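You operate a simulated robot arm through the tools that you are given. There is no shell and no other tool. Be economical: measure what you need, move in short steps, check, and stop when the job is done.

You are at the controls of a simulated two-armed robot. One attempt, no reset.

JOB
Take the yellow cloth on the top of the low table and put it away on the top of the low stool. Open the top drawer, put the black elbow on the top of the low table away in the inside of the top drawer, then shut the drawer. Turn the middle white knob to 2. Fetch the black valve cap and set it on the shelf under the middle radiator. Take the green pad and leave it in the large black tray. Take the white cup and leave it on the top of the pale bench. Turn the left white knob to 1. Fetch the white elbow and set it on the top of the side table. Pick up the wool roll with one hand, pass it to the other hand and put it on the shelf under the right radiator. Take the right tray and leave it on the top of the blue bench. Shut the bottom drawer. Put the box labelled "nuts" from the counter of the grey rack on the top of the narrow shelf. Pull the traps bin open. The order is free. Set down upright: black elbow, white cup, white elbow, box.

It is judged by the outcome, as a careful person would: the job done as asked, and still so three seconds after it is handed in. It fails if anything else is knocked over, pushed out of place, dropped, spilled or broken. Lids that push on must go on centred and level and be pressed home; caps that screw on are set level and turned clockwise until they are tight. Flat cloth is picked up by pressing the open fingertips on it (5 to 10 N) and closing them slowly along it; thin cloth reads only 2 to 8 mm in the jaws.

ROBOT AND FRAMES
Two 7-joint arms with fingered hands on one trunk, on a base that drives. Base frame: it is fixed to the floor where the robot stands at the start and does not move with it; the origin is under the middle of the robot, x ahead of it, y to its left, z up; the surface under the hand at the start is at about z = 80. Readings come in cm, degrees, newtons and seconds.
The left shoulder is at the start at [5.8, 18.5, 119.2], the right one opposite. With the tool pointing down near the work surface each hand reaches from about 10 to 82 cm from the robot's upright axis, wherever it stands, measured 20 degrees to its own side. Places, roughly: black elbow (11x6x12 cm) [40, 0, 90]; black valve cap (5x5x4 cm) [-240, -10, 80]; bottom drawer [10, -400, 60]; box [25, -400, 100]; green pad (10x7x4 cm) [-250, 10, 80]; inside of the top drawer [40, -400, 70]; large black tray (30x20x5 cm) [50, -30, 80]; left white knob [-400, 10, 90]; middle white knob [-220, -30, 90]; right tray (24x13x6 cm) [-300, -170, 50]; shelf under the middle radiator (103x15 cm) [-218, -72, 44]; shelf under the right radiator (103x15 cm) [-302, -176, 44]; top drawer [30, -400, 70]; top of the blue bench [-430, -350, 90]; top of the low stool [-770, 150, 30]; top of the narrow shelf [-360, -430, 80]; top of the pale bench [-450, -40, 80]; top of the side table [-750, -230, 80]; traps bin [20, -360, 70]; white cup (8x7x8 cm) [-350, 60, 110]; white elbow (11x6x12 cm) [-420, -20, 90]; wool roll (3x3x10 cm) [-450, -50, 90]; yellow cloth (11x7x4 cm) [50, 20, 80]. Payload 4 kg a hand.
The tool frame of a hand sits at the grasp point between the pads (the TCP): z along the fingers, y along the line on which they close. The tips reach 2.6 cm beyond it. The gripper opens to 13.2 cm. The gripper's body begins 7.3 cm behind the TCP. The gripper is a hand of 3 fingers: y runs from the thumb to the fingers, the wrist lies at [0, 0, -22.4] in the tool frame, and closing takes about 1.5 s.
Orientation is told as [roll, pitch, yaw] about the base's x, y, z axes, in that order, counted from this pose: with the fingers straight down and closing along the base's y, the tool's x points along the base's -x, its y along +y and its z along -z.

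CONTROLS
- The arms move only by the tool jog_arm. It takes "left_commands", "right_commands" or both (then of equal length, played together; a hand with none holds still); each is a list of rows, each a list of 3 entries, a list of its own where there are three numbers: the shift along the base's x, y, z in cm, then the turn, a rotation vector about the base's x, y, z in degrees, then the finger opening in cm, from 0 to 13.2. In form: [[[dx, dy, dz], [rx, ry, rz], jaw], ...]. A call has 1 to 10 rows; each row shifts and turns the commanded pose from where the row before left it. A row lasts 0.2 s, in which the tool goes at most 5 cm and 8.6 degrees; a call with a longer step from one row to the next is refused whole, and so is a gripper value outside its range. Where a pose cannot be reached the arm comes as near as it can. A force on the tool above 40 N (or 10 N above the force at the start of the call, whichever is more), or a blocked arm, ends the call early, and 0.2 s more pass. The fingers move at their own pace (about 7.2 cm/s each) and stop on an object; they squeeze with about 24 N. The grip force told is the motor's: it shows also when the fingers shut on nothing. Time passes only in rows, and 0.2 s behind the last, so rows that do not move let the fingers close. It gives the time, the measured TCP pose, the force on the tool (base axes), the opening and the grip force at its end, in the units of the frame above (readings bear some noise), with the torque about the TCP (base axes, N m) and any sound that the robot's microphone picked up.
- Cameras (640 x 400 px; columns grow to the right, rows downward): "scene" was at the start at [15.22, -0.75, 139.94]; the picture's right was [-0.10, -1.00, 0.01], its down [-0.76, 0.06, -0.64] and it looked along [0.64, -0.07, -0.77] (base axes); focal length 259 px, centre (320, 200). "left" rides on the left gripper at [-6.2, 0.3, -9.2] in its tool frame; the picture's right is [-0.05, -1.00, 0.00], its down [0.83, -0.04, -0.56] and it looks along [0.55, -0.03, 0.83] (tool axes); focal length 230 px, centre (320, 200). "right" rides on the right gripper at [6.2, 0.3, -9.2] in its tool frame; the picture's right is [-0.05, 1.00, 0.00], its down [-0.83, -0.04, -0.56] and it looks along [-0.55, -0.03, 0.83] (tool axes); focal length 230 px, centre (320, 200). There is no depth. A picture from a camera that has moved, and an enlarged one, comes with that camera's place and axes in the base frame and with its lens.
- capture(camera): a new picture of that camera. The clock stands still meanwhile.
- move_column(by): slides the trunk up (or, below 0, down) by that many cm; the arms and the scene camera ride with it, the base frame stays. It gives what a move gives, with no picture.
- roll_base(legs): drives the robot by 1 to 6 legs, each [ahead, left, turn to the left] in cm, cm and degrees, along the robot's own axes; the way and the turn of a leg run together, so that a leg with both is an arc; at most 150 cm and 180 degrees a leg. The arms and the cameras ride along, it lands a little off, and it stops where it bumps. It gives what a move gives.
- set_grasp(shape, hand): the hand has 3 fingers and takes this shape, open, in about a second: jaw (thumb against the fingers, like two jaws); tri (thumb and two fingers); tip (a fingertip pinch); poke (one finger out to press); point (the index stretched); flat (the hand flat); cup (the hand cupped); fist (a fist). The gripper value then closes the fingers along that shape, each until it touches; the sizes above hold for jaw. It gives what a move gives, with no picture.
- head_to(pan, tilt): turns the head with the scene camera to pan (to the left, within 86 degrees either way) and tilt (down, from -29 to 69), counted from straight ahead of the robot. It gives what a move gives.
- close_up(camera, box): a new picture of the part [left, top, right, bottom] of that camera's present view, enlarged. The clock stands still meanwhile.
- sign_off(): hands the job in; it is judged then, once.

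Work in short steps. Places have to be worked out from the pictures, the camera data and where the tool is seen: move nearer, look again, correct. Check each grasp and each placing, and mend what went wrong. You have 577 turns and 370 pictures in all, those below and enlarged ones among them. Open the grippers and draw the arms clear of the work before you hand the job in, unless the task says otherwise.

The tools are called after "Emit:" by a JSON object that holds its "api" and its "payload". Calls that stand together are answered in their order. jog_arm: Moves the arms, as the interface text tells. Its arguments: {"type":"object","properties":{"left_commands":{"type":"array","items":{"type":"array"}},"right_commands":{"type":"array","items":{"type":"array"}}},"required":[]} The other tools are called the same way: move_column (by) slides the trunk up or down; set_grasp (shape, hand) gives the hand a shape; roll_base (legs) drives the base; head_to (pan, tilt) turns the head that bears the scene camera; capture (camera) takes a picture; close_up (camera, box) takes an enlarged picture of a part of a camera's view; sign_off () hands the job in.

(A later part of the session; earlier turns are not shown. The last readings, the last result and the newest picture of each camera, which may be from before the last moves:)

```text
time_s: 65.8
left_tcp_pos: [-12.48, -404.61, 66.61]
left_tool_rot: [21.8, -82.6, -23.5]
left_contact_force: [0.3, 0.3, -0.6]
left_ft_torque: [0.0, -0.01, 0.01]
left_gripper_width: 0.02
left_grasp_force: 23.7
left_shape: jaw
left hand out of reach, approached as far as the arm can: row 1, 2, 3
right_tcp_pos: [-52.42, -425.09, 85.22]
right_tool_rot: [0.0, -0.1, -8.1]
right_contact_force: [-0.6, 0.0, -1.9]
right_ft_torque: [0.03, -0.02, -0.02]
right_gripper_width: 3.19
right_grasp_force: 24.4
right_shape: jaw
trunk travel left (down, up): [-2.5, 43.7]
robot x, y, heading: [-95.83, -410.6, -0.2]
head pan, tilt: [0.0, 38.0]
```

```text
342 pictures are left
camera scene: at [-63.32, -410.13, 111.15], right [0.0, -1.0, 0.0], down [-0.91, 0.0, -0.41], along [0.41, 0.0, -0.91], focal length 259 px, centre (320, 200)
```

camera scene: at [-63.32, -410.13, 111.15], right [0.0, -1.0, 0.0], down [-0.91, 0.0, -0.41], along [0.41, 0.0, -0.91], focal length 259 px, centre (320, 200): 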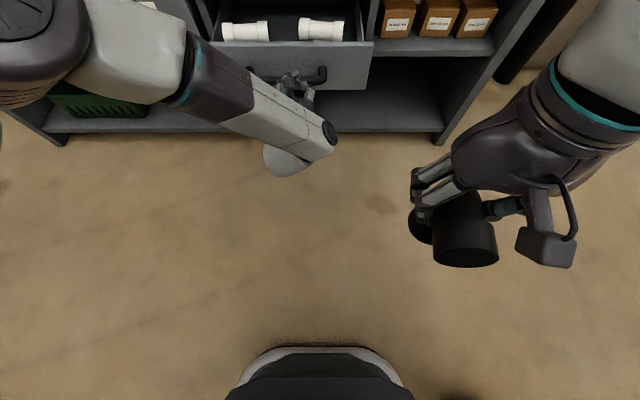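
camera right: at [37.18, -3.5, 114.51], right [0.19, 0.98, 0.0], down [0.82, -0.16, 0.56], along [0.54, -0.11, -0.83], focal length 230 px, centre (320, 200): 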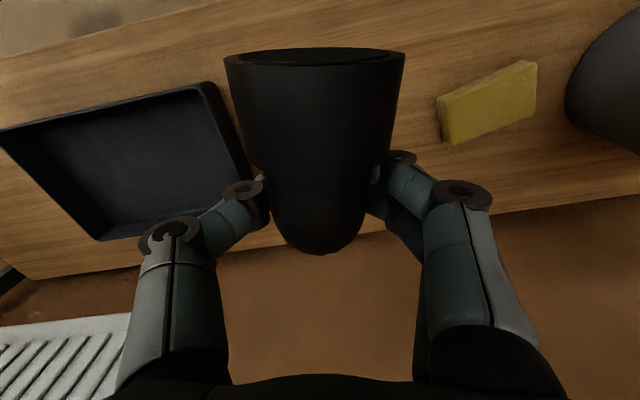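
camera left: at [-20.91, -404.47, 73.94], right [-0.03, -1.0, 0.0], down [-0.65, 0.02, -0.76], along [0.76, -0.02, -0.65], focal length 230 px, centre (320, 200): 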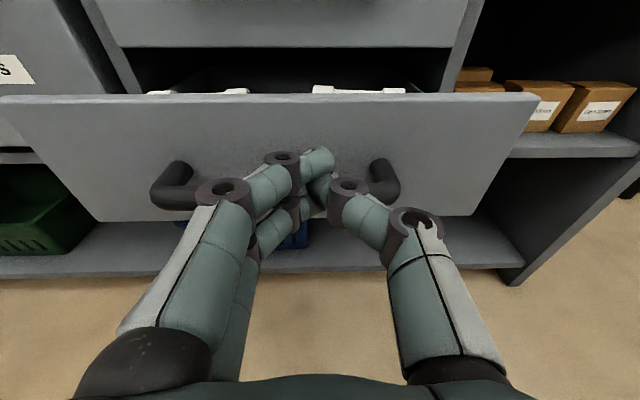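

The closed fingers are centred on the drawer front above its handle; I push forward.

Emit:
{"api": "jog_arm", "payload": {"left_commands": [[[3, 0.4, -0.4], [0, 0, 0], 0], [[3, 0.4, -0.4], [0, 0, 0], 0], [[3, 0.4, -0.4], [0, 0, 0], 0], [[3, 0.4, -0.4], [0, 0, 0], 0], [[3, 0.4, -0.4], [0, 0, 0], 0], [[0, 0, 0], [0, 0, 0], 0]]}}

Emit:
{"api": "capture", "payload": {"camera": "left"}}

```text
time_s: 67.2
left_tcp_pos: [2.49, -404.19, 66.35]
left_tool_rot: [21.6, -82.5, -23.3]
left_contact_force: [0.7, 0.3, -0.4]
left_ft_torque: [-0.02, 0.01, 0.0]
left_gripper_width: 0.02
left_grasp_force: 24.0
left_shape: jaw
left hand out of reach, approached as far as the arm can: row 1, 2, 3
right_tcp_pos: [-52.49, -425.06, 85.22]
right_tool_rot: [0.0, -0.1, -8.1]
right_contact_force: [-0.5, 0.0, -0.7]
right_ft_torque: [0.0, -0.01, 0.02]
right_gripper_width: 3.19
right_grasp_force: 24.1
right_shape: jaw
trunk travel left (down, up): [-2.5, 43.7]
robot x, y, heading: [-95.79, -410.09, -0.3]
head pan, tilt: [0.0, 38.0]
```

```text
341 pictures are left
camera left: at [-5.97, -404.2, 73.65], right [-0.03, -1.0, 0.0], down [-0.65, 0.01, -0.76], along [0.76, -0.02, -0.65], focal length 230 px, centre (320, 200)
```

left: 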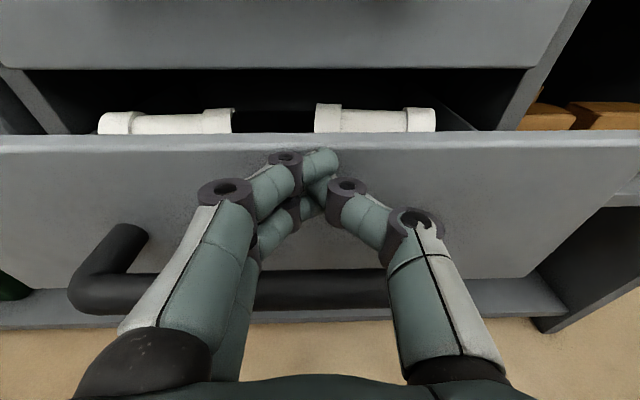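

Emit:
{"api": "jog_arm", "payload": {"left_commands": [[[3, 0, -0.3], [0, 0, 0], 0], [[3, 0, -0.3], [0, 0, 0], 0], [[3, 0, -0.3], [0, 0, 0], 0], [[3, 0, -0.3], [0, 0, 0], 0], [[0, 0, 0], [0, 0, 0], 0]]}}

Emit:
{"api": "capture", "payload": {"camera": "left"}}

```text
time_s: 68.5
left_tcp_pos: [7.46, -402.26, 66.59]
left_tool_rot: [22.1, -82.7, -24.3]
left_contact_force: [0.3, -0.5, -0.9]
left_ft_torque: [0.0, 0.01, -0.01]
left_gripper_width: 0.02
left_grasp_force: 24.0
left_shape: jaw
left hand out of reach, approached as far as the arm can: row 2, 3, 4
right_tcp_pos: [-52.53, -425.11, 85.25]
right_tool_rot: [0.1, 0.0, -8.1]
right_contact_force: [-0.5, 0.6, -1.6]
right_ft_torque: [0.01, -0.01, 0.03]
right_gripper_width: 3.18
right_grasp_force: 24.1
right_shape: jaw
trunk travel left (down, up): [-2.5, 43.7]
robot x, y, heading: [-95.85, -409.85, -0.2]
head pan, tilt: [0.0, 38.0]
```

```text
340 pictures are left
camera left: at [-1.03, -402.14, 73.9], right [-0.03, -1.0, 0.0], down [-0.65, 0.02, -0.76], along [0.76, -0.03, -0.65], focal length 230 px, centre (320, 200)
```

left: 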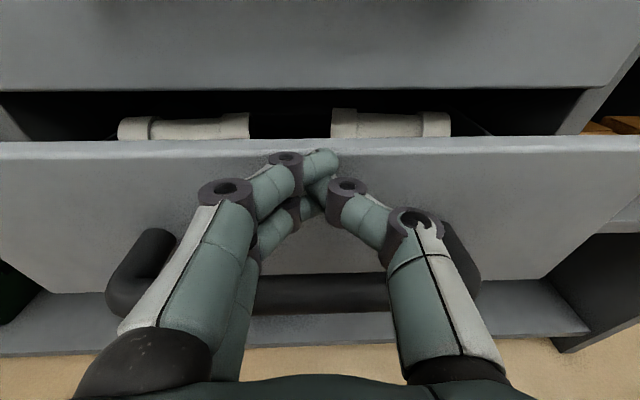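

The drawer is moving, and the arm is near full stretch. I push on by driving the base.

Emit:
{"api": "roll_base", "payload": {"legs": [[8, 0, 0]]}}

Emit:
{"api": "capture", "payload": {"camera": "left"}}

```text
time_s: 69.5
left_tcp_pos: [14.39, -402.64, 66.15]
left_tool_rot: [20.1, -82.5, -22.6]
left_contact_force: [-0.5, 0.0, 0.4]
left_ft_torque: [0.01, -0.02, -0.05]
left_gripper_width: 0.0
left_grasp_force: 23.6
left_shape: jaw
right_tcp_pos: [-45.37, -425.11, 85.21]
right_tool_rot: [0.1, 0.0, -8.3]
right_contact_force: [0.0, -0.8, -0.4]
right_ft_torque: [0.02, 0.0, -0.01]
right_gripper_width: 3.18
right_grasp_force: 23.4
right_shape: jaw
trunk travel left (down, up): [-2.5, 43.7]
robot x, y, heading: [-88.78, -410.18, -0.3]
head pan, tilt: [0.0, 38.0]
stopped in leg 1: the force on the tool passed its limit at 50 N (the readings are from after the stop); the commanded pose is now the measured one
```

```text
339 pictures are left
camera left: at [5.95, -402.4, 73.39], right [-0.04, -1.0, 0.01], down [-0.65, 0.02, -0.76], along [0.76, -0.03, -0.65], focal length 230 px, centre (320, 200)
```

left: 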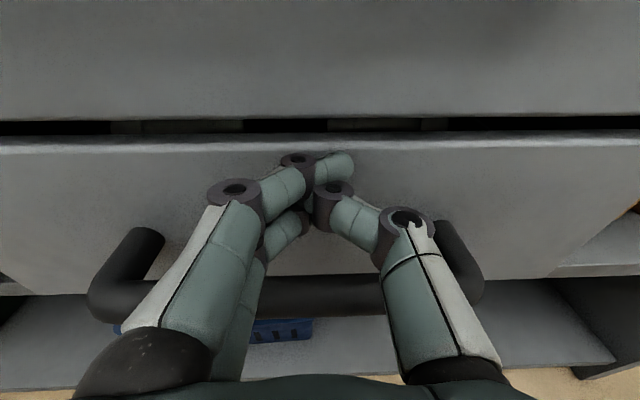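

Force rose to 50 N, so the drawer has hit its stop. I pull back and check.

Emit:
{"api": "roll_base", "payload": {"legs": [[-12, 0, 0]]}}

Emit:
{"api": "capture", "payload": {"camera": "left"}}

Emit:
{"api": "head_to", "payload": {"pan": 0, "tilt": 20}}

Emit:
{"api": "capture", "payload": {"camera": "scene"}}

```text
time_s: 70.8
left_tcp_pos: [2.4, -402.73, 66.37]
left_tool_rot: [20.5, -82.5, -22.9]
left_contact_force: [0.1, 0.2, 0.2]
left_ft_torque: [0.01, -0.01, 0.02]
left_gripper_width: 0.0
left_grasp_force: 24.0
left_shape: jaw
right_tcp_pos: [-57.36, -425.0, 85.22]
right_tool_rot: [0.0, 0.0, -8.2]
right_contact_force: [-0.5, -0.6, -1.5]
right_ft_torque: [-0.01, -0.02, 0.0]
right_gripper_width: 3.19
right_grasp_force: 23.7
right_shape: jaw
trunk travel left (down, up): [-2.5, 43.7]
robot x, y, heading: [-100.87, -410.12, -0.2]
head pan, tilt: [0.0, 38.0]
```

```text
338 pictures are left
camera left: at [-6.1, -402.45, 73.62], right [-0.04, -1.0, 0.01], down [-0.65, 0.02, -0.76], along [0.76, -0.03, -0.65], focal length 230 px, centre (320, 200)
```

left: 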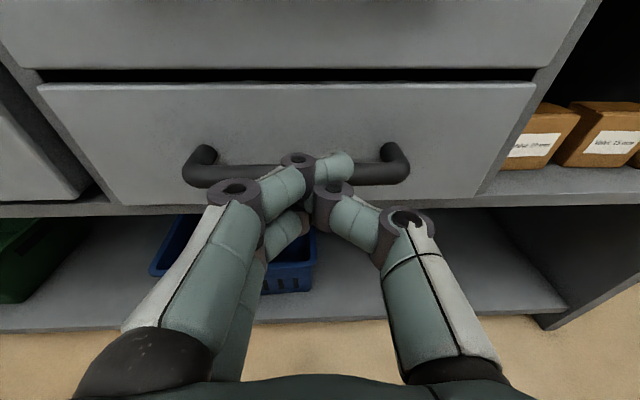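

```text
time_s: 71.6
left_tcp_pos: [2.43, -402.69, 66.24]
left_tool_rot: [20.3, -82.5, -22.7]
left_contact_force: [-0.4, 0.2, 0.0]
left_ft_torque: [0.01, -0.01, -0.03]
left_gripper_width: 0.0
left_grasp_force: 23.9
left_shape: jaw
right_tcp_pos: [-57.37, -425.12, 85.27]
right_tool_rot: [-0.1, 0.1, -8.2]
right_contact_force: [0.5, 1.2, -1.0]
right_ft_torque: [-0.02, -0.03, 0.03]
right_gripper_width: 3.18
right_grasp_force: 23.9
right_shape: jaw
trunk travel left (down, up): [-2.5, 43.7]
robot x, y, heading: [-100.37, -410.12, -0.3]
head pan, tilt: [0.0, 20.0]
```

```text
337 pictures are left
camera scene: at [-66.24, -410.14, 113.32], right [0.0, -1.0, 0.0], down [-0.74, 0.0, -0.67], along [0.67, 0.0, -0.74], focal length 259 px, centre (320, 200)
```

scene: 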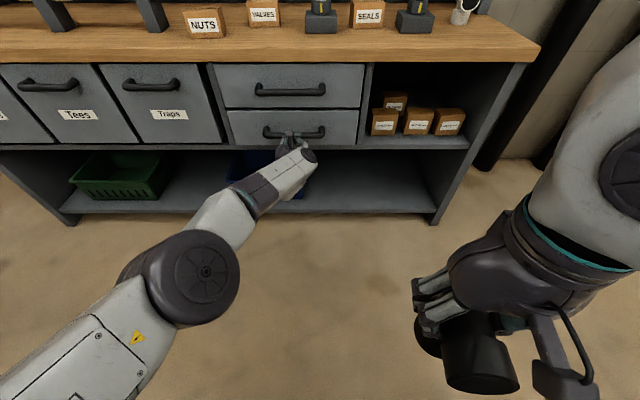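

The bottom drawer is flush. Now the top drawer: handle at about (12,-401,76.5). I raise the left hand and roll it 90° so its jaws can straddle the bar.

Emit:
{"api": "jog_arm", "payload": {"left_commands": [[[-4, 0, 4], [0, 0, 0], 0], [[-3, 1, 3], [0, 0, 0], 0], [[0, 1, 3], [0, 0, 0], 0], [[0, 0, 0], [8, 0, 0], 0], [[0, 0, 0], [8, 0, 0], 0], [[0, 0, 0], [8, 0, 0], 0], [[0, 0, 0], [8, 0, 0], 0], [[0, 0, 0], [8, 0, 0], 0]]}}

Emit:
{"api": "capture", "payload": {"camera": "left"}}

```text
refused: row 1 steps farther than a row can; nothing moved
```

```text
336 pictures are left
camera left: at [-6.03, -402.45, 73.53], right [-0.04, -1.0, 0.01], down [-0.65, 0.02, -0.76], along [0.76, -0.03, -0.65], focal length 230 px, centre (320, 200)
```

left: 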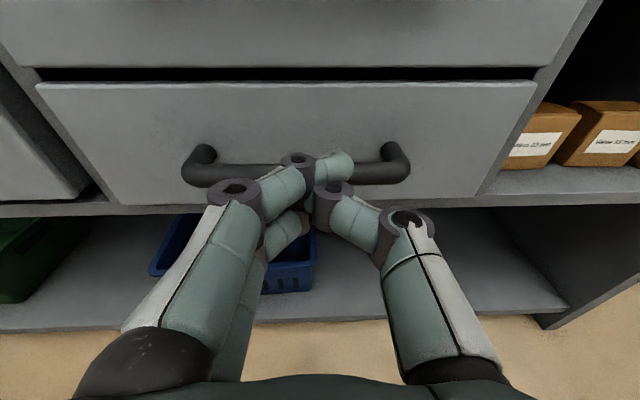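

The row was too long; I repeat with shorter steps.

Emit:
{"api": "jog_arm", "payload": {"left_commands": [[[-3, 0, 3], [0, 0, 0], 0], [[-3, 1, 3], [0, 0, 0], 0], [[0, 1, 4], [0, 0, 0], 0], [[0, 0, 0], [8, 0, 0], 0], [[0, 0, 0], [8, 0, 0], 0], [[0, 0, 0], [8, 0, 0], 0], [[0, 0, 0], [8, 0, 0], 0], [[0, 0, 0], [8, 0, 0], 0]]}}

Emit:
{"api": "capture", "payload": {"camera": "left"}}

```text
time_s: 73.4
left_tcp_pos: [-3.55, -400.61, 76.45]
left_tool_rot: [79.9, -46.5, -79.9]
left_contact_force: [0.1, 0.1, -0.1]
left_ft_torque: [0.01, 0.01, 0.0]
left_gripper_width: 0.0
left_grasp_force: 24.2
left_shape: jaw
right_tcp_pos: [-57.34, -425.01, 85.26]
right_tool_rot: [-0.1, 0.1, -8.1]
right_contact_force: [-0.3, 0.6, -1.2]
right_ft_torque: [0.05, -0.01, 0.01]
right_gripper_width: 3.18
right_grasp_force: 24.1
right_shape: jaw
trunk travel left (down, up): [-2.5, 43.7]
robot x, y, heading: [-100.7, -409.96, -0.3]
head pan, tilt: [0.0, 20.0]
```

```text
335 pictures are left
camera left: at [-12.01, -405.18, 82.16], right [-0.04, -0.77, -0.64], down [-0.65, 0.5, -0.57], along [0.76, 0.4, -0.52], focal length 230 px, centre (320, 200)
```

left: 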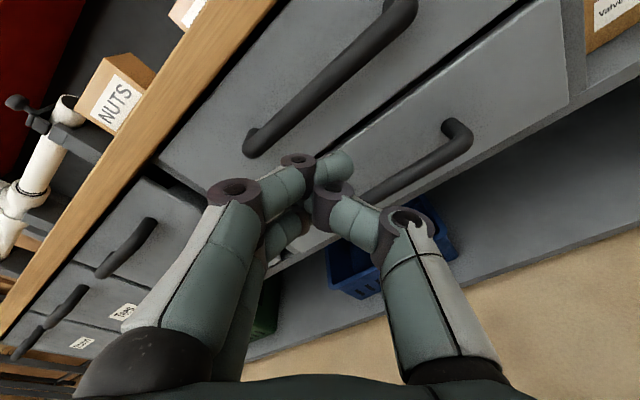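

Emit:
{"api": "jog_arm", "payload": {"left_commands": [[[0, 0, 0], [8, 0, 0], 0], [[0, 0, 0], [8, 0, 0], 0], [[0, 0, 0], [8, 0, 0], 0], [[0, 0, 0], [8, 0, 0], 0], [[0, 0, 0], [8, 0, 0], 3], [[0, 0, 0], [8, 0, 0], 6], [[0, 0, 0], [0, -6, 0], 6], [[0, 0, 0], [0, 0, 0], 6]]}}

Emit:
{"api": "capture", "payload": {"camera": "left"}}

Emit:
{"api": "capture", "payload": {"camera": "scene"}}

```text
time_s: 75.2
left_tcp_pos: [-3.62, -400.72, 76.45]
left_tool_rot: [93.5, 0.2, -83.0]
left_contact_force: [-0.3, 1.1, -0.6]
left_ft_torque: [-0.01, 0.01, -0.01]
left_gripper_width: 5.96
left_grasp_force: 0.2
left_shape: jaw
right_tcp_pos: [-57.47, -425.12, 85.26]
right_tool_rot: [0.0, 0.1, -8.2]
right_contact_force: [0.2, -0.2, -1.1]
right_ft_torque: [-0.03, -0.02, 0.0]
right_gripper_width: 3.17
right_grasp_force: 24.1
right_shape: jaw
trunk travel left (down, up): [-2.5, 43.7]
robot x, y, heading: [-100.66, -410.13, 0.0]
head pan, tilt: [0.0, 20.0]
```

```text
334 pictures are left
camera left: at [-12.12, -408.05, 76.14], right [0.07, -0.04, -1.0], down [-0.65, 0.76, -0.07], along [0.76, 0.65, 0.02], focal length 230 px, centre (320, 200)
```

left: 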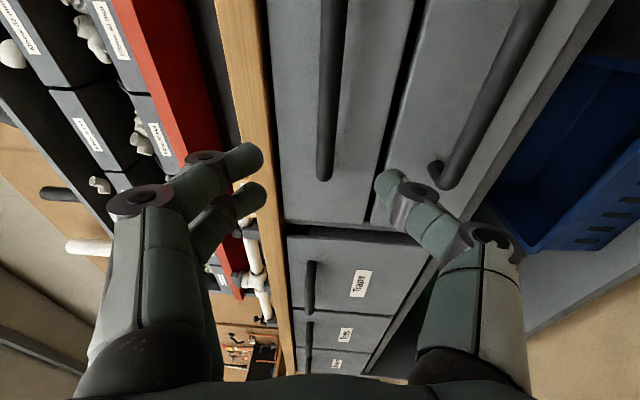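

```text
333 pictures are left
camera scene: at [-66.3, -410.09, 113.36], right [0.0, -1.0, 0.0], down [-0.74, 0.0, -0.67], along [0.67, 0.0, -0.74], focal length 259 px, centre (320, 200)
```

scene: 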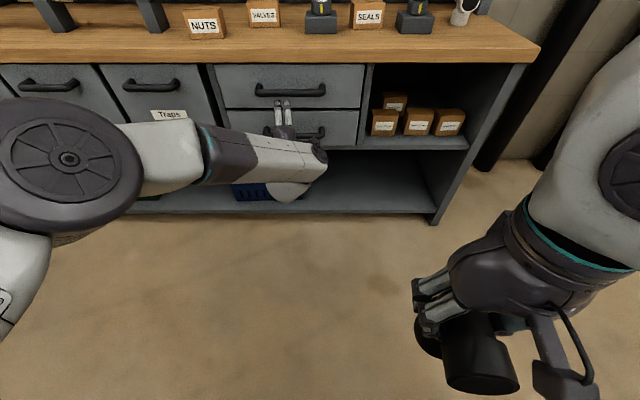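

The jaws are level with the bar. I advance to it and close.

Emit:
{"api": "jog_arm", "payload": {"left_commands": [[[4, 0, 0], [0, 0, 0], 6], [[4, 0, 0], [0, 0, 0], 6], [[4, 0, 0], [0, 0, 0], 6], [[2.5, 0, 0], [0, 0, 0], 6], [[0, 0, 0], [0, 0, 0], 6]]}}

Emit:
{"api": "capture", "payload": {"camera": "left"}}

```text
time_s: 76.4
left_tcp_pos: [3.83, -400.39, 76.26]
left_tool_rot: [93.5, 0.1, -83.0]
left_contact_force: [-0.2, 0.8, -0.2]
left_ft_torque: [0.0, 0.01, -0.03]
left_gripper_width: 5.96
left_grasp_force: 0.2
left_shape: jaw
left hand out of reach, approached as far as the arm can: row 2, 3, 4
right_tcp_pos: [-57.39, -425.1, 85.32]
right_tool_rot: [0.1, 0.0, -8.2]
right_contact_force: [0.1, -0.1, -1.7]
right_ft_torque: [0.02, -0.01, -0.01]
right_gripper_width: 3.18
right_grasp_force: 23.9
right_shape: jaw
trunk travel left (down, up): [-2.5, 43.7]
robot x, y, heading: [-100.94, -410.2, -0.2]
head pan, tilt: [0.0, 20.0]
```

```text
332 pictures are left
camera left: at [-4.56, -407.71, 76.13], right [0.07, -0.04, -1.0], down [-0.65, 0.76, -0.07], along [0.76, 0.65, 0.02], focal length 230 px, centre (320, 200)
```

left: 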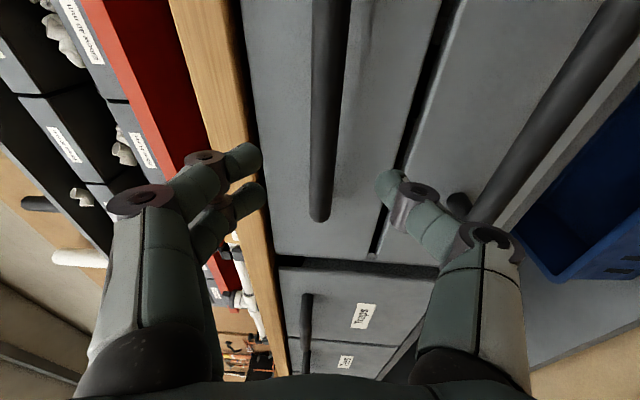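

At full reach; I drive ahead 7 cm.

Emit:
{"api": "roll_base", "payload": {"legs": [[7, 0, 0]]}}

Emit:
{"api": "capture", "payload": {"camera": "left"}}

```text
time_s: 77.4
left_tcp_pos: [11.08, -400.51, 76.19]
left_tool_rot: [93.4, 0.2, -83.1]
left_contact_force: [0.4, -0.1, 0.7]
left_ft_torque: [-0.03, 0.01, 0.02]
left_gripper_width: 5.97
left_grasp_force: 0.1
left_shape: jaw
right_tcp_pos: [-50.16, -425.22, 85.14]
right_tool_rot: [0.0, 0.1, -8.2]
right_contact_force: [-0.6, -0.7, -1.7]
right_ft_torque: [0.02, 0.02, 0.0]
right_gripper_width: 3.17
right_grasp_force: 24.5
right_shape: jaw
trunk travel left (down, up): [-2.5, 43.7]
robot x, y, heading: [-93.32, -410.3, 0.0]
head pan, tilt: [0.0, 20.0]
```

```text
331 pictures are left
camera left: at [2.61, -407.82, 75.99], right [0.06, -0.04, -1.0], down [-0.65, 0.76, -0.07], along [0.76, 0.65, 0.02], focal length 230 px, centre (320, 200)
```

left: 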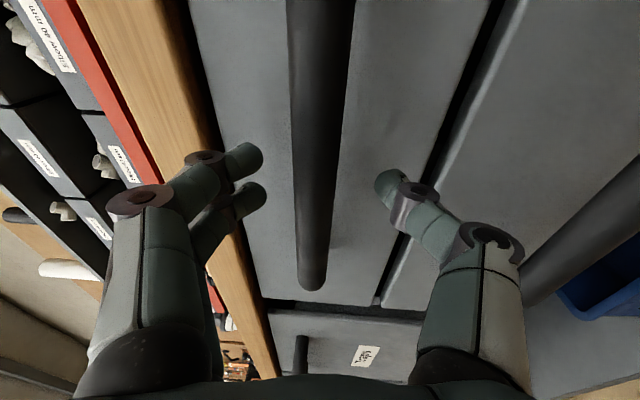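

Emit:
{"api": "jog_arm", "payload": {"left_commands": [[[1, 0, 0.3], [0, 0, 0], 6], [[0, 0, 0], [0, 0, 0], 3], [[0, 0, 0], [0, 0, 0], 1], [[0, 0, 0], [0, 0, 0], 0], [[0, 0, 0], [0, 0, 0], 0], [[0, 0, 0], [0, 0, 0], 0]]}}

```text
time_s: 78.8
left_tcp_pos: [11.4, -399.86, 76.54]
left_tool_rot: [93.4, 0.2, -83.1]
left_contact_force: [4.5, 0.0, 0.2]
left_ft_torque: [-0.03, -0.02, -0.01]
left_gripper_width: 1.08
left_grasp_force: 23.7
left_shape: jaw
left hand out of reach, approached as far as the arm can: row 1
right_tcp_pos: [-50.29, -425.2, 85.19]
right_tool_rot: [-0.1, 0.1, -8.3]
right_contact_force: [-0.2, 0.2, -1.5]
right_ft_torque: [-0.02, -0.01, 0.01]
right_gripper_width: 3.18
right_grasp_force: 23.7
right_shape: jaw
trunk travel left (down, up): [-2.5, 43.7]
robot x, y, heading: [-93.51, -410.26, -0.1]
head pan, tilt: [0.0, 20.0]
```

Gripped the bar (1.1 cm). I pull by driving back 20 cm.

Emit:
{"api": "roll_base", "payload": {"legs": [[-20, 0, 0]]}}

Emit:
{"api": "capture", "payload": {"camera": "scene"}}

```text
time_s: 80.4
left_tcp_pos: [-5.86, -397.86, 76.3]
left_tool_rot: [93.5, 0.5, -82.1]
left_contact_force: [0.3, 0.1, 0.6]
left_ft_torque: [0.01, 0.03, 0.01]
left_gripper_width: 0.53
left_grasp_force: 24.5
left_shape: jaw
right_tcp_pos: [-67.26, -424.26, 84.16]
right_tool_rot: [-0.4, 1.8, -7.2]
right_contact_force: [0.4, -0.7, -0.1]
right_ft_torque: [-0.01, -0.01, -0.01]
right_gripper_width: 3.18
right_grasp_force: 23.5
right_shape: jaw
trunk travel left (down, up): [-2.5, 43.7]
robot x, y, heading: [-111.5, -409.8, 1.1]
head pan, tilt: [0.0, 20.0]
stopped in leg 1: the robot was blocked; the commanded pose is now the measured one
```

```text
330 pictures are left
camera scene: at [-75.94, -409.37, 112.99], right [0.02, -1.0, 0.0], down [-0.75, -0.01, -0.67], along [0.67, 0.01, -0.75], focal length 259 px, centre (320, 200)
```

scene: 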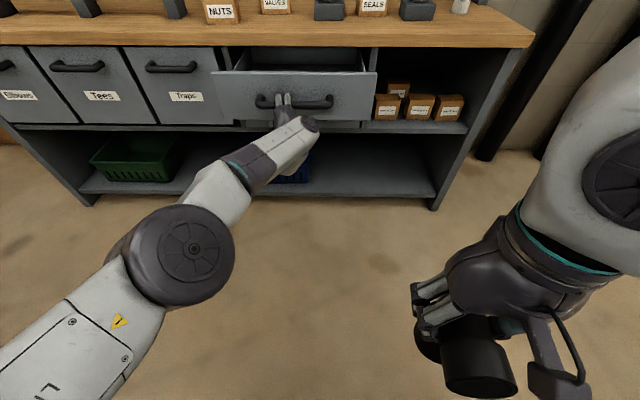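

The base was blocked behind. The drawer is open about 16 cm; I check the grip and whether I can pull further with the arm.

Emit:
{"api": "capture", "payload": {"camera": "left"}}

Emit:
{"api": "head_to", "payload": {"pan": -86, "tilt": 45}}

Emit:
{"api": "capture", "payload": {"camera": "scene"}}

```text
329 pictures are left
camera left: at [-14.18, -405.36, 76.02], right [0.07, -0.04, -1.0], down [-0.66, 0.75, -0.07], along [0.75, 0.66, 0.03], focal length 230 px, centre (320, 200)
```

left: 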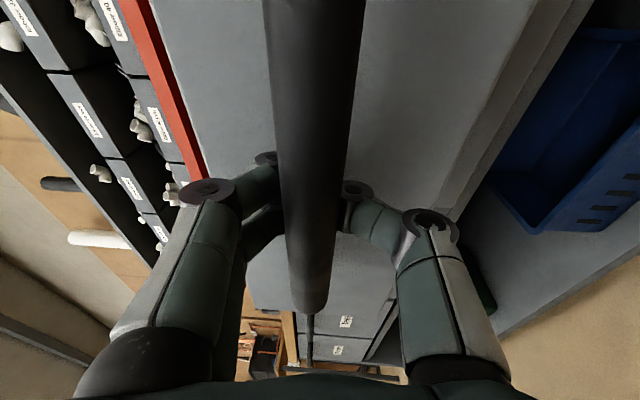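

```text
time_s: 82.0
left_tcp_pos: [-5.72, -398.31, 75.85]
left_tool_rot: [93.3, 0.3, -82.2]
left_contact_force: [-0.7, -0.4, -0.1]
left_ft_torque: [0.01, -0.04, -0.04]
left_gripper_width: 0.55
left_grasp_force: 23.9
left_shape: jaw
right_tcp_pos: [-67.16, -424.36, 84.12]
right_tool_rot: [-0.5, 1.8, -7.3]
right_contact_force: [0.5, -0.2, -0.1]
right_ft_torque: [0.02, -0.04, 0.02]
right_gripper_width: 3.18
right_grasp_force: 23.6
right_shape: jaw
trunk travel left (down, up): [-2.5, 43.7]
robot x, y, heading: [-111.1, -410.37, 1.0]
head pan, tilt: [-85.9, 45.0]
```

```text
328 pictures are left
camera scene: at [-85.19, -417.67, 113.67], right [-0.88, -0.08, 0.47], down [-0.39, 0.7, -0.6], along [-0.28, -0.71, -0.65], focal length 259 px, centre (320, 200)
```

scene: 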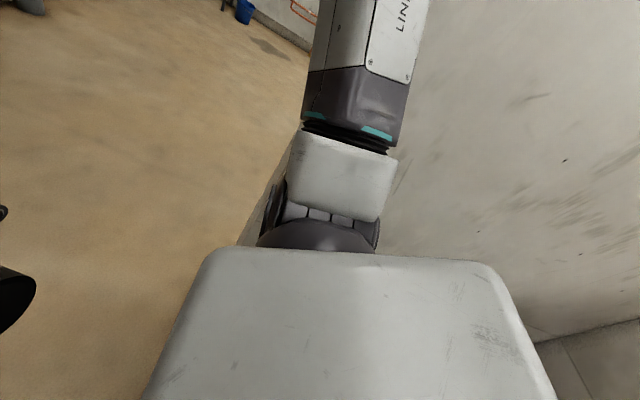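

The right elbow touched the partition wall behind. I pull the drawer further with the left arm itself, gently.

Emit:
{"api": "jog_arm", "payload": {"left_commands": [[[-2, 0, 0], [0, 0, 0], 0], [[-2, 0, 0], [0, 0, 0], 0], [[-2, 0, 0], [0, 0, 0], 0], [[-2, 0, 0], [0, 0, 0], 0], [[0, 0, 0], [0, 0, 0], 0]]}}

Emit:
{"api": "head_to", "payload": {"pan": 0, "tilt": 20}}

Emit:
{"api": "capture", "payload": {"camera": "scene"}}

```text
time_s: 83.2
left_tcp_pos: [-13.86, -398.39, 76.11]
left_tool_rot: [93.3, 0.2, -82.3]
left_contact_force: [1.0, 1.3, -2.2]
left_ft_torque: [-0.02, -0.01, 0.01]
left_gripper_width: 0.54
left_grasp_force: 23.9
left_shape: jaw
right_tcp_pos: [-67.13, -424.28, 84.12]
right_tool_rot: [-0.5, 1.8, -7.4]
right_contact_force: [0.2, 0.4, 0.2]
right_ft_torque: [0.03, -0.01, 0.0]
right_gripper_width: 3.17
right_grasp_force: 24.7
right_shape: jaw
trunk travel left (down, up): [-2.5, 43.7]
robot x, y, heading: [-111.06, -409.98, 0.8]
head pan, tilt: [-85.9, 45.0]
```

```text
time_s: 84.8
left_tcp_pos: [-13.88, -398.35, 75.99]
left_tool_rot: [93.3, 0.4, -82.2]
left_contact_force: [0.8, 0.3, -1.1]
left_ft_torque: [-0.01, -0.02, -0.01]
left_gripper_width: 0.57
left_grasp_force: 23.7
left_shape: jaw
right_tcp_pos: [-67.21, -424.33, 84.21]
right_tool_rot: [-0.6, 1.8, -7.4]
right_contact_force: [-0.1, -1.0, -1.1]
right_ft_torque: [0.01, 0.01, 0.01]
right_gripper_width: 3.16
right_grasp_force: 23.9
right_shape: jaw
trunk travel left (down, up): [-2.5, 43.7]
robot x, y, heading: [-111.7, -409.95, 0.7]
head pan, tilt: [0.0, 20.0]
```

```text
327 pictures are left
camera scene: at [-75.78, -409.41, 112.9], right [0.01, -1.0, 0.0], down [-0.75, -0.01, -0.66], along [0.66, 0.01, -0.75], focal length 259 px, centre (320, 200)
```

scene: 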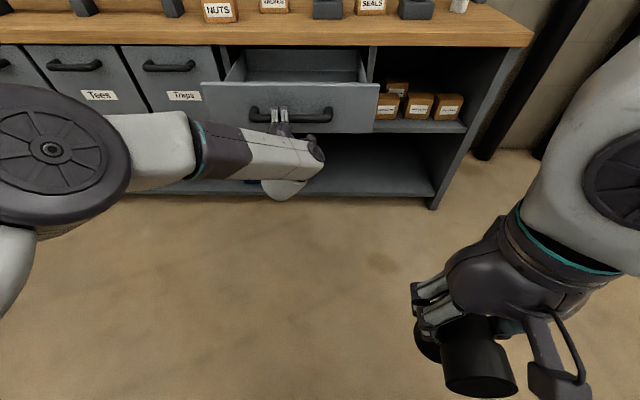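

Drawer is open about 25 cm. I release the handle and draw the left hand back.

Emit:
{"api": "jog_arm", "payload": {"left_commands": [[[0, 0, 0], [0, 0, 0], 6], [[0, 0, 0], [0, 0, 0], 6], [[0, 0, 0], [0, 0, 0], 6], [[-3, 0, 0], [0, 0, 0], 6], [[-4, 0, 0], [0, 0, 0], 6], [[-4, 0, 0], [0, 0, 0], 6], [[-4, 0, 0], [0, 0, 0], 6], [[-4, 1, 0], [0, 0, 0], 6]]}}

Emit:
{"api": "capture", "payload": {"camera": "scene"}}

```text
time_s: 86.6
left_tcp_pos: [-32.69, -397.24, 75.93]
left_tool_rot: [93.3, 0.3, -82.3]
left_contact_force: [-0.6, 0.3, 0.3]
left_ft_torque: [-0.01, -0.04, 0.01]
left_gripper_width: 5.92
left_grasp_force: 0.1
left_shape: jaw
right_tcp_pos: [-67.18, -424.36, 84.12]
right_tool_rot: [-0.6, 1.8, -7.4]
right_contact_force: [-0.3, 0.1, -1.2]
right_ft_torque: [-0.02, 0.0, -0.02]
right_gripper_width: 3.19
right_grasp_force: 24.0
right_shape: jaw
trunk travel left (down, up): [-2.5, 43.7]
robot x, y, heading: [-111.81, -410.12, 0.6]
head pan, tilt: [0.0, 20.0]
```

```text
326 pictures are left
camera scene: at [-75.79, -409.4, 112.9], right [0.01, -1.0, 0.0], down [-0.75, -0.01, -0.66], along [0.66, 0.01, -0.75], focal length 259 px, centre (320, 200)
```

scene: 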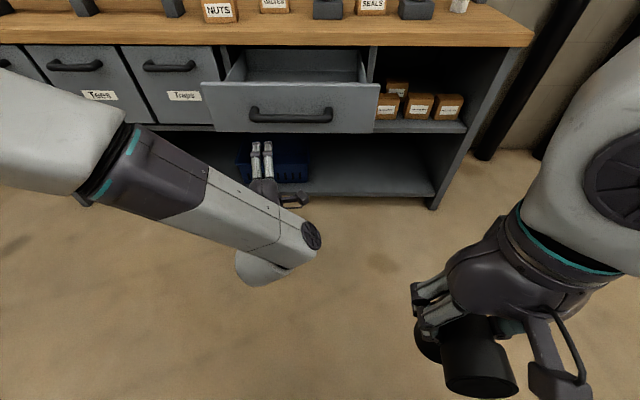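

While the left hand has this pose I'll do the traps bin next: its handle is near (12,-359,79.5). I shift the base left 38 cm.

Emit:
{"api": "roll_base", "payload": {"legs": [[0, 38, -0.6]]}}

Emit:
{"api": "jog_arm", "payload": {"left_commands": [[[4, 0, 1.5], [0, 0, 0], 6], [[4, 0, 1.5], [0, 0, 0], 6], [[4, 0, 0], [0, 0, 0], 6], [[4, 0, 0], [0, 0, 0], 6], [[4, 0, 0], [0, 0, 0], 6], [[0, 0, 0], [0, 0, 0], 6]]}}

Emit:
{"api": "capture", "payload": {"camera": "left"}}

Emit:
{"api": "capture", "payload": {"camera": "scene"}}

```text
time_s: 89.0
left_tcp_pos: [-33.5, -360.46, 77.0]
left_tool_rot: [94.0, 0.3, -83.0]
left_contact_force: [-0.6, 0.4, 0.0]
left_ft_torque: [0.01, -0.01, 0.01]
left_gripper_width: 5.95
left_grasp_force: 0.0
left_shape: jaw
right_tcp_pos: [-68.47, -387.0, 84.7]
right_tool_rot: [-0.4, 1.0, -8.0]
right_contact_force: [0.2, 0.4, -0.3]
right_ft_torque: [0.0, 0.02, 0.0]
right_gripper_width: 3.17
right_grasp_force: 24.2
right_shape: jaw
trunk travel left (down, up): [-2.5, 43.7]
robot x, y, heading: [-111.61, -372.32, -0.0]
head pan, tilt: [0.0, 20.0]
```

```text
time_s: 90.4
left_tcp_pos: [-13.24, -360.46, 79.96]
left_tool_rot: [94.0, 0.4, -83.1]
left_contact_force: [-0.4, -0.2, -0.6]
left_ft_torque: [-0.01, 0.02, -0.02]
left_gripper_width: 5.97
left_grasp_force: 0.0
left_shape: jaw
right_tcp_pos: [-68.53, -387.02, 84.79]
right_tool_rot: [-0.3, 1.0, -8.0]
right_contact_force: [0.4, 1.1, -0.9]
right_ft_torque: [-0.04, 0.0, -0.02]
right_gripper_width: 3.17
right_grasp_force: 23.9
right_shape: jaw
trunk travel left (down, up): [-2.5, 43.7]
robot x, y, heading: [-111.97, -372.2, -0.0]
head pan, tilt: [0.0, 20.0]
```

```text
325 pictures are left
camera left: at [-21.58, -367.7, 79.76], right [0.08, -0.04, -1.0], down [-0.65, 0.76, -0.08], along [0.76, 0.65, 0.03], focal length 230 px, centre (320, 200)
```

left: 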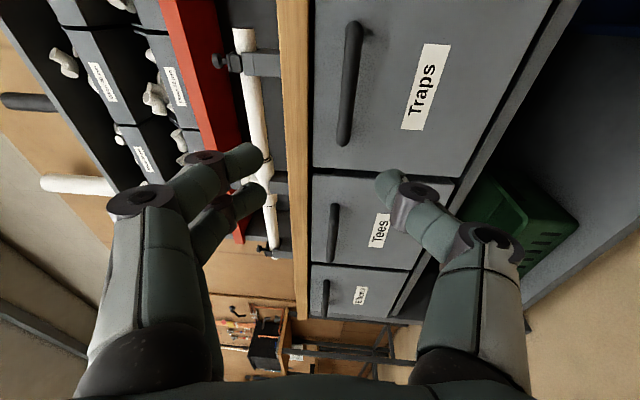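

```text
324 pictures are left
camera scene: at [-77.27, -372.08, 113.37], right [0.0, -1.0, 0.0], down [-0.74, 0.0, -0.67], along [0.67, 0.0, -0.74], focal length 259 px, centre (320, 200)
```

scene: 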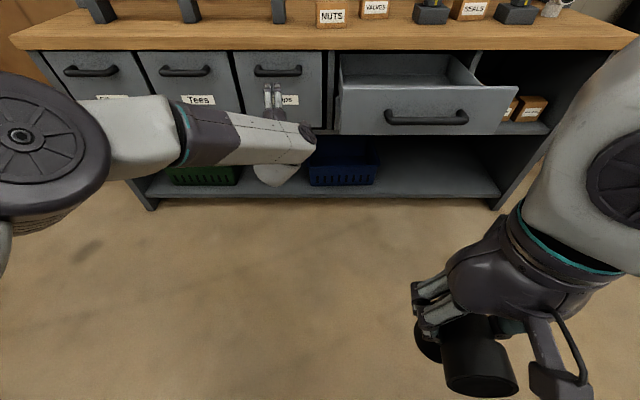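

Handle is at about (12.5,-358.5,78.2). I adjust and drive ahead.

Emit:
{"api": "jog_arm", "payload": {"left_commands": [[[1, 1, -0.9], [0, 0, 0], 6], [[0, 1, -0.8], [0, 0, 0], 6], [[0, 0, 0], [0, 0, 0], 6]]}}

Emit:
{"api": "roll_base", "payload": {"legs": [[22, 0, 0]]}}

Emit:
{"api": "capture", "payload": {"camera": "left"}}

```text
time_s: 91.2
left_tcp_pos: [-12.4, -358.54, 78.2]
left_tool_rot: [93.7, 0.3, -82.7]
left_contact_force: [1.1, -0.3, 0.1]
left_ft_torque: [0.02, 0.01, 0.02]
left_gripper_width: 5.98
left_grasp_force: 0.0
left_shape: jaw
right_tcp_pos: [-68.47, -387.15, 84.74]
right_tool_rot: [-0.3, 1.0, -8.1]
right_contact_force: [0.8, -0.3, -0.8]
right_ft_torque: [0.0, 0.01, 0.03]
right_gripper_width: 3.16
right_grasp_force: 24.2
right_shape: jaw
trunk travel left (down, up): [-2.5, 43.7]
robot x, y, heading: [-111.54, -371.79, 0.1]
head pan, tilt: [0.0, 20.0]
```

```text
time_s: 92.9
left_tcp_pos: [9.9, -358.57, 78.08]
left_tool_rot: [93.7, 0.3, -82.8]
left_contact_force: [-0.1, 0.0, -0.4]
left_ft_torque: [0.03, -0.03, 0.01]
left_gripper_width: 5.96
left_grasp_force: 0.1
left_shape: jaw
right_tcp_pos: [-46.39, -387.23, 84.65]
right_tool_rot: [-0.2, 1.0, -8.2]
right_contact_force: [-0.6, -0.3, -1.4]
right_ft_torque: [0.0, 0.03, 0.01]
right_gripper_width: 3.16
right_grasp_force: 24.3
right_shape: jaw
trunk travel left (down, up): [-2.5, 43.7]
robot x, y, heading: [-89.51, -372.21, -0.1]
head pan, tilt: [0.0, 20.0]
```

```text
323 pictures are left
camera left: at [1.43, -366.01, 77.91], right [0.07, -0.04, -1.0], down [-0.65, 0.75, -0.07], along [0.76, 0.65, 0.03], focal length 230 px, centre (320, 200)
```

left: 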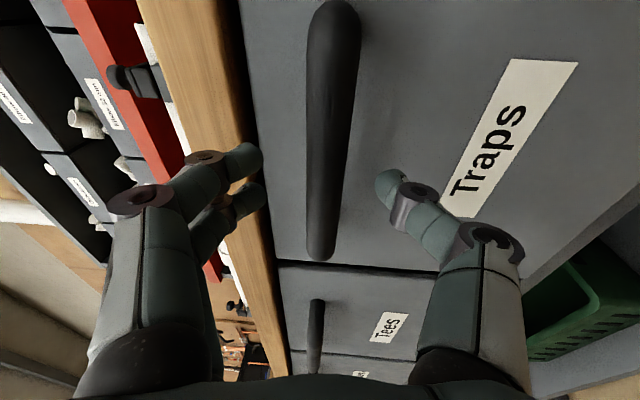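

Aligned; I advance 2 cm, close on the bar, and pull by driving back.

Emit:
{"api": "jog_arm", "payload": {"left_commands": [[[2, 0, 0.2], [0, 0, 0], 6], [[0, 0, 0], [0, 0, 0], 3], [[0, 0, 0], [0, 0, 0], 1], [[0, 0, 0], [0, 0, 0], 0], [[0, 0, 0], [0, 0, 0], 0], [[0, 0, 0], [0, 0, 0], 0]]}}

Emit:
{"api": "roll_base", "payload": {"legs": [[-8, 0, 0]]}}

Emit:
{"api": "capture", "payload": {"camera": "scene"}}

```text
time_s: 94.3
left_tcp_pos: [11.63, -358.55, 78.25]
left_tool_rot: [93.7, 0.3, -82.8]
left_contact_force: [2.6, 0.2, -5.6]
left_ft_torque: [0.01, 0.04, 0.02]
left_gripper_width: 0.95
left_grasp_force: 23.8
left_shape: jaw
right_tcp_pos: [-46.35, -387.09, 84.59]
right_tool_rot: [-0.4, 1.0, -8.2]
right_contact_force: [-0.6, -0.1, -0.8]
right_ft_torque: [-0.01, 0.05, 0.01]
right_gripper_width: 3.17
right_grasp_force: 24.3
right_shape: jaw
trunk travel left (down, up): [-2.5, 43.7]
robot x, y, heading: [-89.58, -372.26, 0.0]
head pan, tilt: [0.0, 20.0]
```

```text
time_s: 95.3
left_tcp_pos: [5.62, -358.61, 75.74]
left_tool_rot: [91.4, 0.3, -83.2]
left_contact_force: [12.9, 0.6, -22.3]
left_ft_torque: [0.0, -0.22, -0.04]
left_gripper_width: 0.61
left_grasp_force: 23.9
left_shape: jaw
right_tcp_pos: [-51.84, -386.99, 84.54]
right_tool_rot: [-0.4, 1.2, -8.1]
right_contact_force: [-0.5, 0.6, 0.4]
right_ft_torque: [-0.01, -0.01, -0.04]
right_gripper_width: 3.15
right_grasp_force: 23.7
right_shape: jaw
trunk travel left (down, up): [-2.5, 43.7]
robot x, y, heading: [-95.49, -372.19, -0.1]
head pan, tilt: [0.0, 20.0]
stopped in leg 1: the force on the tool passed its limit at 44 N (the readings are from after the stop); the commanded pose is now the measured one
```

```text
322 pictures are left
camera scene: at [-60.52, -372.0, 113.22], right [0.0, -1.0, 0.0], down [-0.74, 0.0, -0.67], along [0.67, 0.0, -0.74], focal length 259 px, centre (320, 200)
```

scene: 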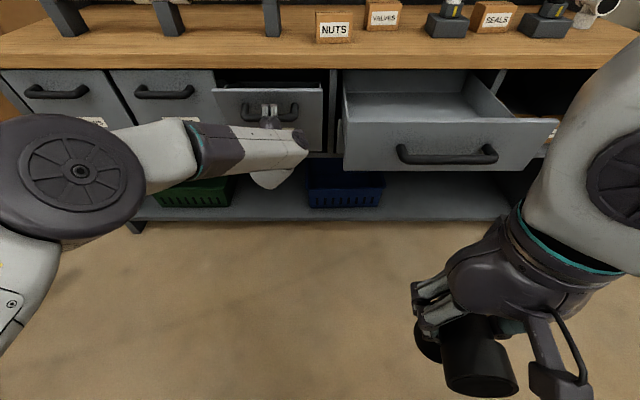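

It is a tilt-out bin hinged at the bottom. I follow its arc back and down with the arm.

Emit:
{"api": "jog_arm", "payload": {"left_commands": [[[0, 0, -1], [0, 0, 0], 0], [[-1.2, 0, -0.8], [0, 3, 0], 0], [[-1.2, 0, -0.8], [0, 3, 0], 0], [[-1.2, 0, -0.9], [0, 3, 0], 0], [[-1.2, 0, -1], [0, 3, 0], 0], [[0, 0, 0], [0, 0, 0], 0]]}}

Emit:
{"api": "capture", "payload": {"camera": "scene"}}

```text
time_s: 96.7
left_tcp_pos: [1.22, -358.58, 71.76]
left_tool_rot: [79.9, 2.0, -83.2]
left_contact_force: [25.9, 2.8, -24.3]
left_ft_torque: [0.06, -0.63, 0.0]
left_gripper_width: 0.4
left_grasp_force: 24.0
left_shape: jaw
right_tcp_pos: [-51.69, -386.93, 84.43]
right_tool_rot: [-0.4, 1.3, -8.1]
right_contact_force: [-0.2, -0.6, -0.4]
right_ft_torque: [-0.02, -0.03, 0.0]
right_gripper_width: 3.15
right_grasp_force: 24.0
right_shape: jaw
trunk travel left (down, up): [-2.5, 43.7]
robot x, y, heading: [-95.09, -372.06, -0.1]
head pan, tilt: [0.0, 20.0]
```

```text
321 pictures are left
camera scene: at [-60.29, -372.01, 113.11], right [0.0, -1.0, 0.0], down [-0.74, 0.0, -0.67], along [0.67, 0.0, -0.74], focal length 259 px, centre (320, 200)
```

scene: 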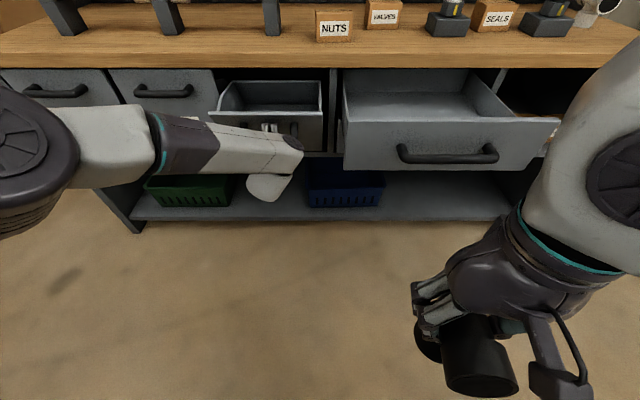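

The bin is clearly tilted open. I turn the hand back (relieving strain) and follow a little further to see whether the stop is reached.

Emit:
{"api": "jog_arm", "payload": {"left_commands": [[[0, 0, -0.7], [0, -4, 0], 0], [[0, 0, -0.5], [0, -4, 0], 0], [[-0.5, 0, -0.7], [0, -4, 0], 0], [[-0.5, 0, -0.7], [0, -4, 0], 0], [[0, 0, 0], [0, 0, 0], 0]]}}

Emit:
{"api": "capture", "payload": {"camera": "left"}}

```text
time_s: 97.9
left_tcp_pos: [0.34, -361.43, 71.73]
left_tool_rot: [94.0, 0.0, -80.8]
left_contact_force: [22.4, 6.2, -22.0]
left_ft_torque: [0.13, -0.24, 0.02]
left_gripper_width: 0.54
left_grasp_force: 24.2
left_shape: jaw
left hand out of reach, approached as far as the arm can: row 3, 4
right_tcp_pos: [-51.64, -386.93, 84.44]
right_tool_rot: [-0.3, 1.2, -8.1]
right_contact_force: [-0.8, 0.3, -0.8]
right_ft_torque: [-0.03, 0.01, -0.01]
right_gripper_width: 3.15
right_grasp_force: 23.9
right_shape: jaw
trunk travel left (down, up): [-2.5, 43.7]
robot x, y, heading: [-94.98, -371.8, 0.1]
head pan, tilt: [0.0, 20.0]
stopped in row 5 (left hand): the force on the tool passed its limit at 47 N (the readings are from after the stop); the commanded pose is now the measured one
```

```text
320 pictures are left
camera left: at [-8.06, -369.11, 71.37], right [0.08, -0.04, -1.0], down [-0.68, 0.73, -0.08], along [0.73, 0.68, 0.03], focal length 230 px, centre (320, 200)
```

left: 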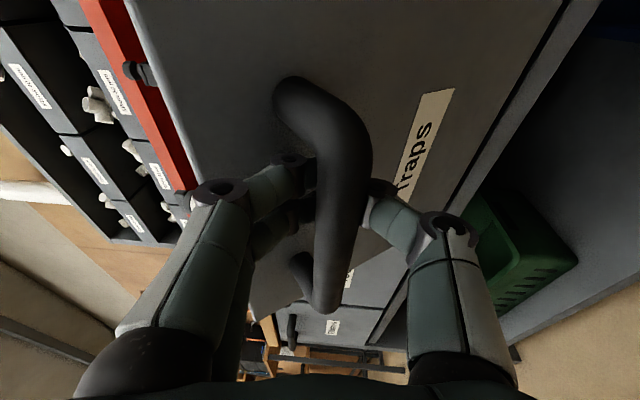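

The stop is reached. I open the fingers and withdraw.

Emit:
{"api": "jog_arm", "payload": {"left_commands": [[[0, 0, 0], [0, 0, 0], 3], [[0, 0, 0], [0, 0, 0], 5], [[0, 0, 0], [0, 0, 0], 5], [[-2, 0, 0], [0, 0, 0], 5], [[-3, 0, 0], [0, 0, 0], 5], [[-4, 0, 0], [0, 0, 0], 5], [[-4, 0, 0], [0, 0, 0], 5]]}}

Emit:
{"api": "roll_base", "payload": {"legs": [[-12, 0, 0]]}}

Emit:
{"api": "capture", "payload": {"camera": "scene"}}

```text
time_s: 99.5
left_tcp_pos: [-13.24, -361.61, 72.81]
left_tool_rot: [94.9, -0.2, -80.9]
left_contact_force: [-0.4, 0.9, -0.1]
left_ft_torque: [0.03, 0.01, 0.02]
left_gripper_width: 4.97
left_grasp_force: 0.1
left_shape: jaw
right_tcp_pos: [-52.12, -387.0, 84.79]
right_tool_rot: [-0.3, 0.9, -8.1]
right_contact_force: [-0.2, -0.5, -1.2]
right_ft_torque: [-0.01, 0.0, 0.0]
right_gripper_width: 3.15
right_grasp_force: 23.5
right_shape: jaw
trunk travel left (down, up): [-2.5, 43.7]
robot x, y, heading: [-95.29, -372.29, 0.4]
head pan, tilt: [0.0, 20.0]
```

```text
time_s: 100.8
left_tcp_pos: [-25.15, -361.52, 72.66]
left_tool_rot: [94.7, -0.2, -80.8]
left_contact_force: [-0.3, 0.0, -0.3]
left_ft_torque: [0.02, 0.01, 0.01]
left_gripper_width: 4.96
left_grasp_force: 0.0
left_shape: jaw
right_tcp_pos: [-64.04, -386.88, 84.78]
right_tool_rot: [-0.3, 0.9, -7.9]
right_contact_force: [-0.4, -0.1, -1.5]
right_ft_torque: [-0.02, -0.03, 0.01]
right_gripper_width: 3.16
right_grasp_force: 24.1
right_shape: jaw
trunk travel left (down, up): [-2.5, 43.7]
robot x, y, heading: [-107.33, -372.28, 0.3]
head pan, tilt: [0.0, 20.0]
```

```text
319 pictures are left
camera scene: at [-72.85, -371.95, 113.35], right [0.01, -1.0, 0.0], down [-0.74, 0.0, -0.67], along [0.67, 0.0, -0.74], focal length 259 px, centre (320, 200)
```

scene: 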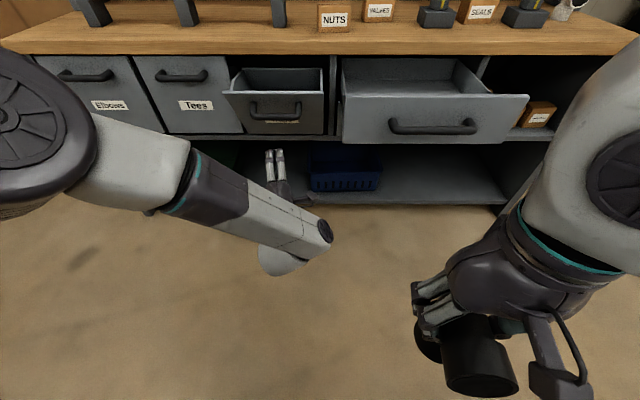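

The traps bin stays open. I raise the trunk and fold the left hand back to pointing down.

Emit:
{"api": "move_column", "payload": {"by": 18}}

Emit:
{"api": "jog_arm", "payload": {"left_commands": [[[0, 1, 1], [-8, 0, 0], 5], [[0, 1, 1], [-8, 0, 0], 5], [[0, 1, 1], [-8, 0, 0], 5], [[0, 1, 1], [-8, 0, 0], 5], [[0, 1, 1], [-8, 0, 0], 5], [[0, 1, 1], [-8, 0, 0], 5], [[0, 1, 1], [-8, 0, 0], 5], [[0, 1, 1], [-8, 0, 0], 5], [[0, 1, 1], [-8, 0, 0], 5], [[0, 1, 1], [-8, 0, 0], 5]]}}

Emit:
{"api": "jog_arm", "payload": {"left_commands": [[[-1, 1, 2], [-8, 0, 0], 5], [[-1, 1, 2], [0, 8, 0], 5], [[-1, 1, 2], [0, 8, 0], 5], [[-1, 1, 2], [0, 8, 0], 5], [[-1, 0, 2], [0, 8, 0], 5], [[-1, 0, 2], [0, 8, 0], 5], [[-1, 0, 2], [0, 8, 0], 5], [[-1, 0, 2], [0, 8, 0], 5], [[-1, 0, 2], [0, 8, 0], 5], [[-1, 0, 2], [0, 8, 0], 5]]}}

```text
time_s: 102.8
left_tcp_pos: [-27.28, -361.59, 104.25]
left_tool_rot: [103.4, -1.7, -80.6]
left_contact_force: [0.0, -0.8, -0.6]
left_ft_torque: [0.0, -0.02, 0.0]
left_gripper_width: 4.96
left_grasp_force: 0.1
left_shape: jaw
right_tcp_pos: [-63.83, -386.95, 102.66]
right_tool_rot: [-0.3, 1.1, -7.9]
right_contact_force: [0.5, 0.3, -1.4]
right_ft_torque: [0.01, -0.01, 0.01]
right_gripper_width: 3.17
right_grasp_force: 24.6
right_shape: jaw
trunk travel left (down, up): [-20.5, 25.7]
robot x, y, heading: [-107.24, -372.13, 0.3]
head pan, tilt: [0.0, 20.0]
```

```text
time_s: 105.0
left_tcp_pos: [-27.39, -351.38, 114.42]
left_tool_rot: [54.5, -77.5, -40.3]
left_contact_force: [0.2, 0.2, 0.5]
left_ft_torque: [0.01, -0.03, 0.01]
left_gripper_width: 4.93
left_grasp_force: 0.0
left_shape: jaw
right_tcp_pos: [-64.01, -386.82, 102.76]
right_tool_rot: [-0.3, 1.0, -7.9]
right_contact_force: [-0.6, 0.7, -1.3]
right_ft_torque: [0.0, -0.02, 0.0]
right_gripper_width: 3.14
right_grasp_force: 23.7
right_shape: jaw
trunk travel left (down, up): [-20.5, 25.7]
robot x, y, heading: [-106.92, -372.57, 0.2]
head pan, tilt: [0.0, 20.0]
```

```text
time_s: 107.2
left_tcp_pos: [-36.75, -347.84, 133.28]
left_tool_rot: [14.0, -12.4, -0.4]
left_contact_force: [-0.1, 0.6, 0.2]
left_ft_torque: [0.03, -0.01, -0.02]
left_gripper_width: 4.99
left_grasp_force: 0.0
left_shape: jaw
left hand out of reach, approached as far as the arm can: row 10
right_tcp_pos: [-63.92, -386.95, 102.75]
right_tool_rot: [-0.2, 0.9, -7.9]
right_contact_force: [-0.3, 0.1, -1.3]
right_ft_torque: [0.0, 0.03, 0.0]
right_gripper_width: 3.16
right_grasp_force: 24.5
right_shape: jaw
trunk travel left (down, up): [-20.5, 25.7]
robot x, y, heading: [-107.47, -372.19, 0.5]
head pan, tilt: [0.0, 20.0]
```

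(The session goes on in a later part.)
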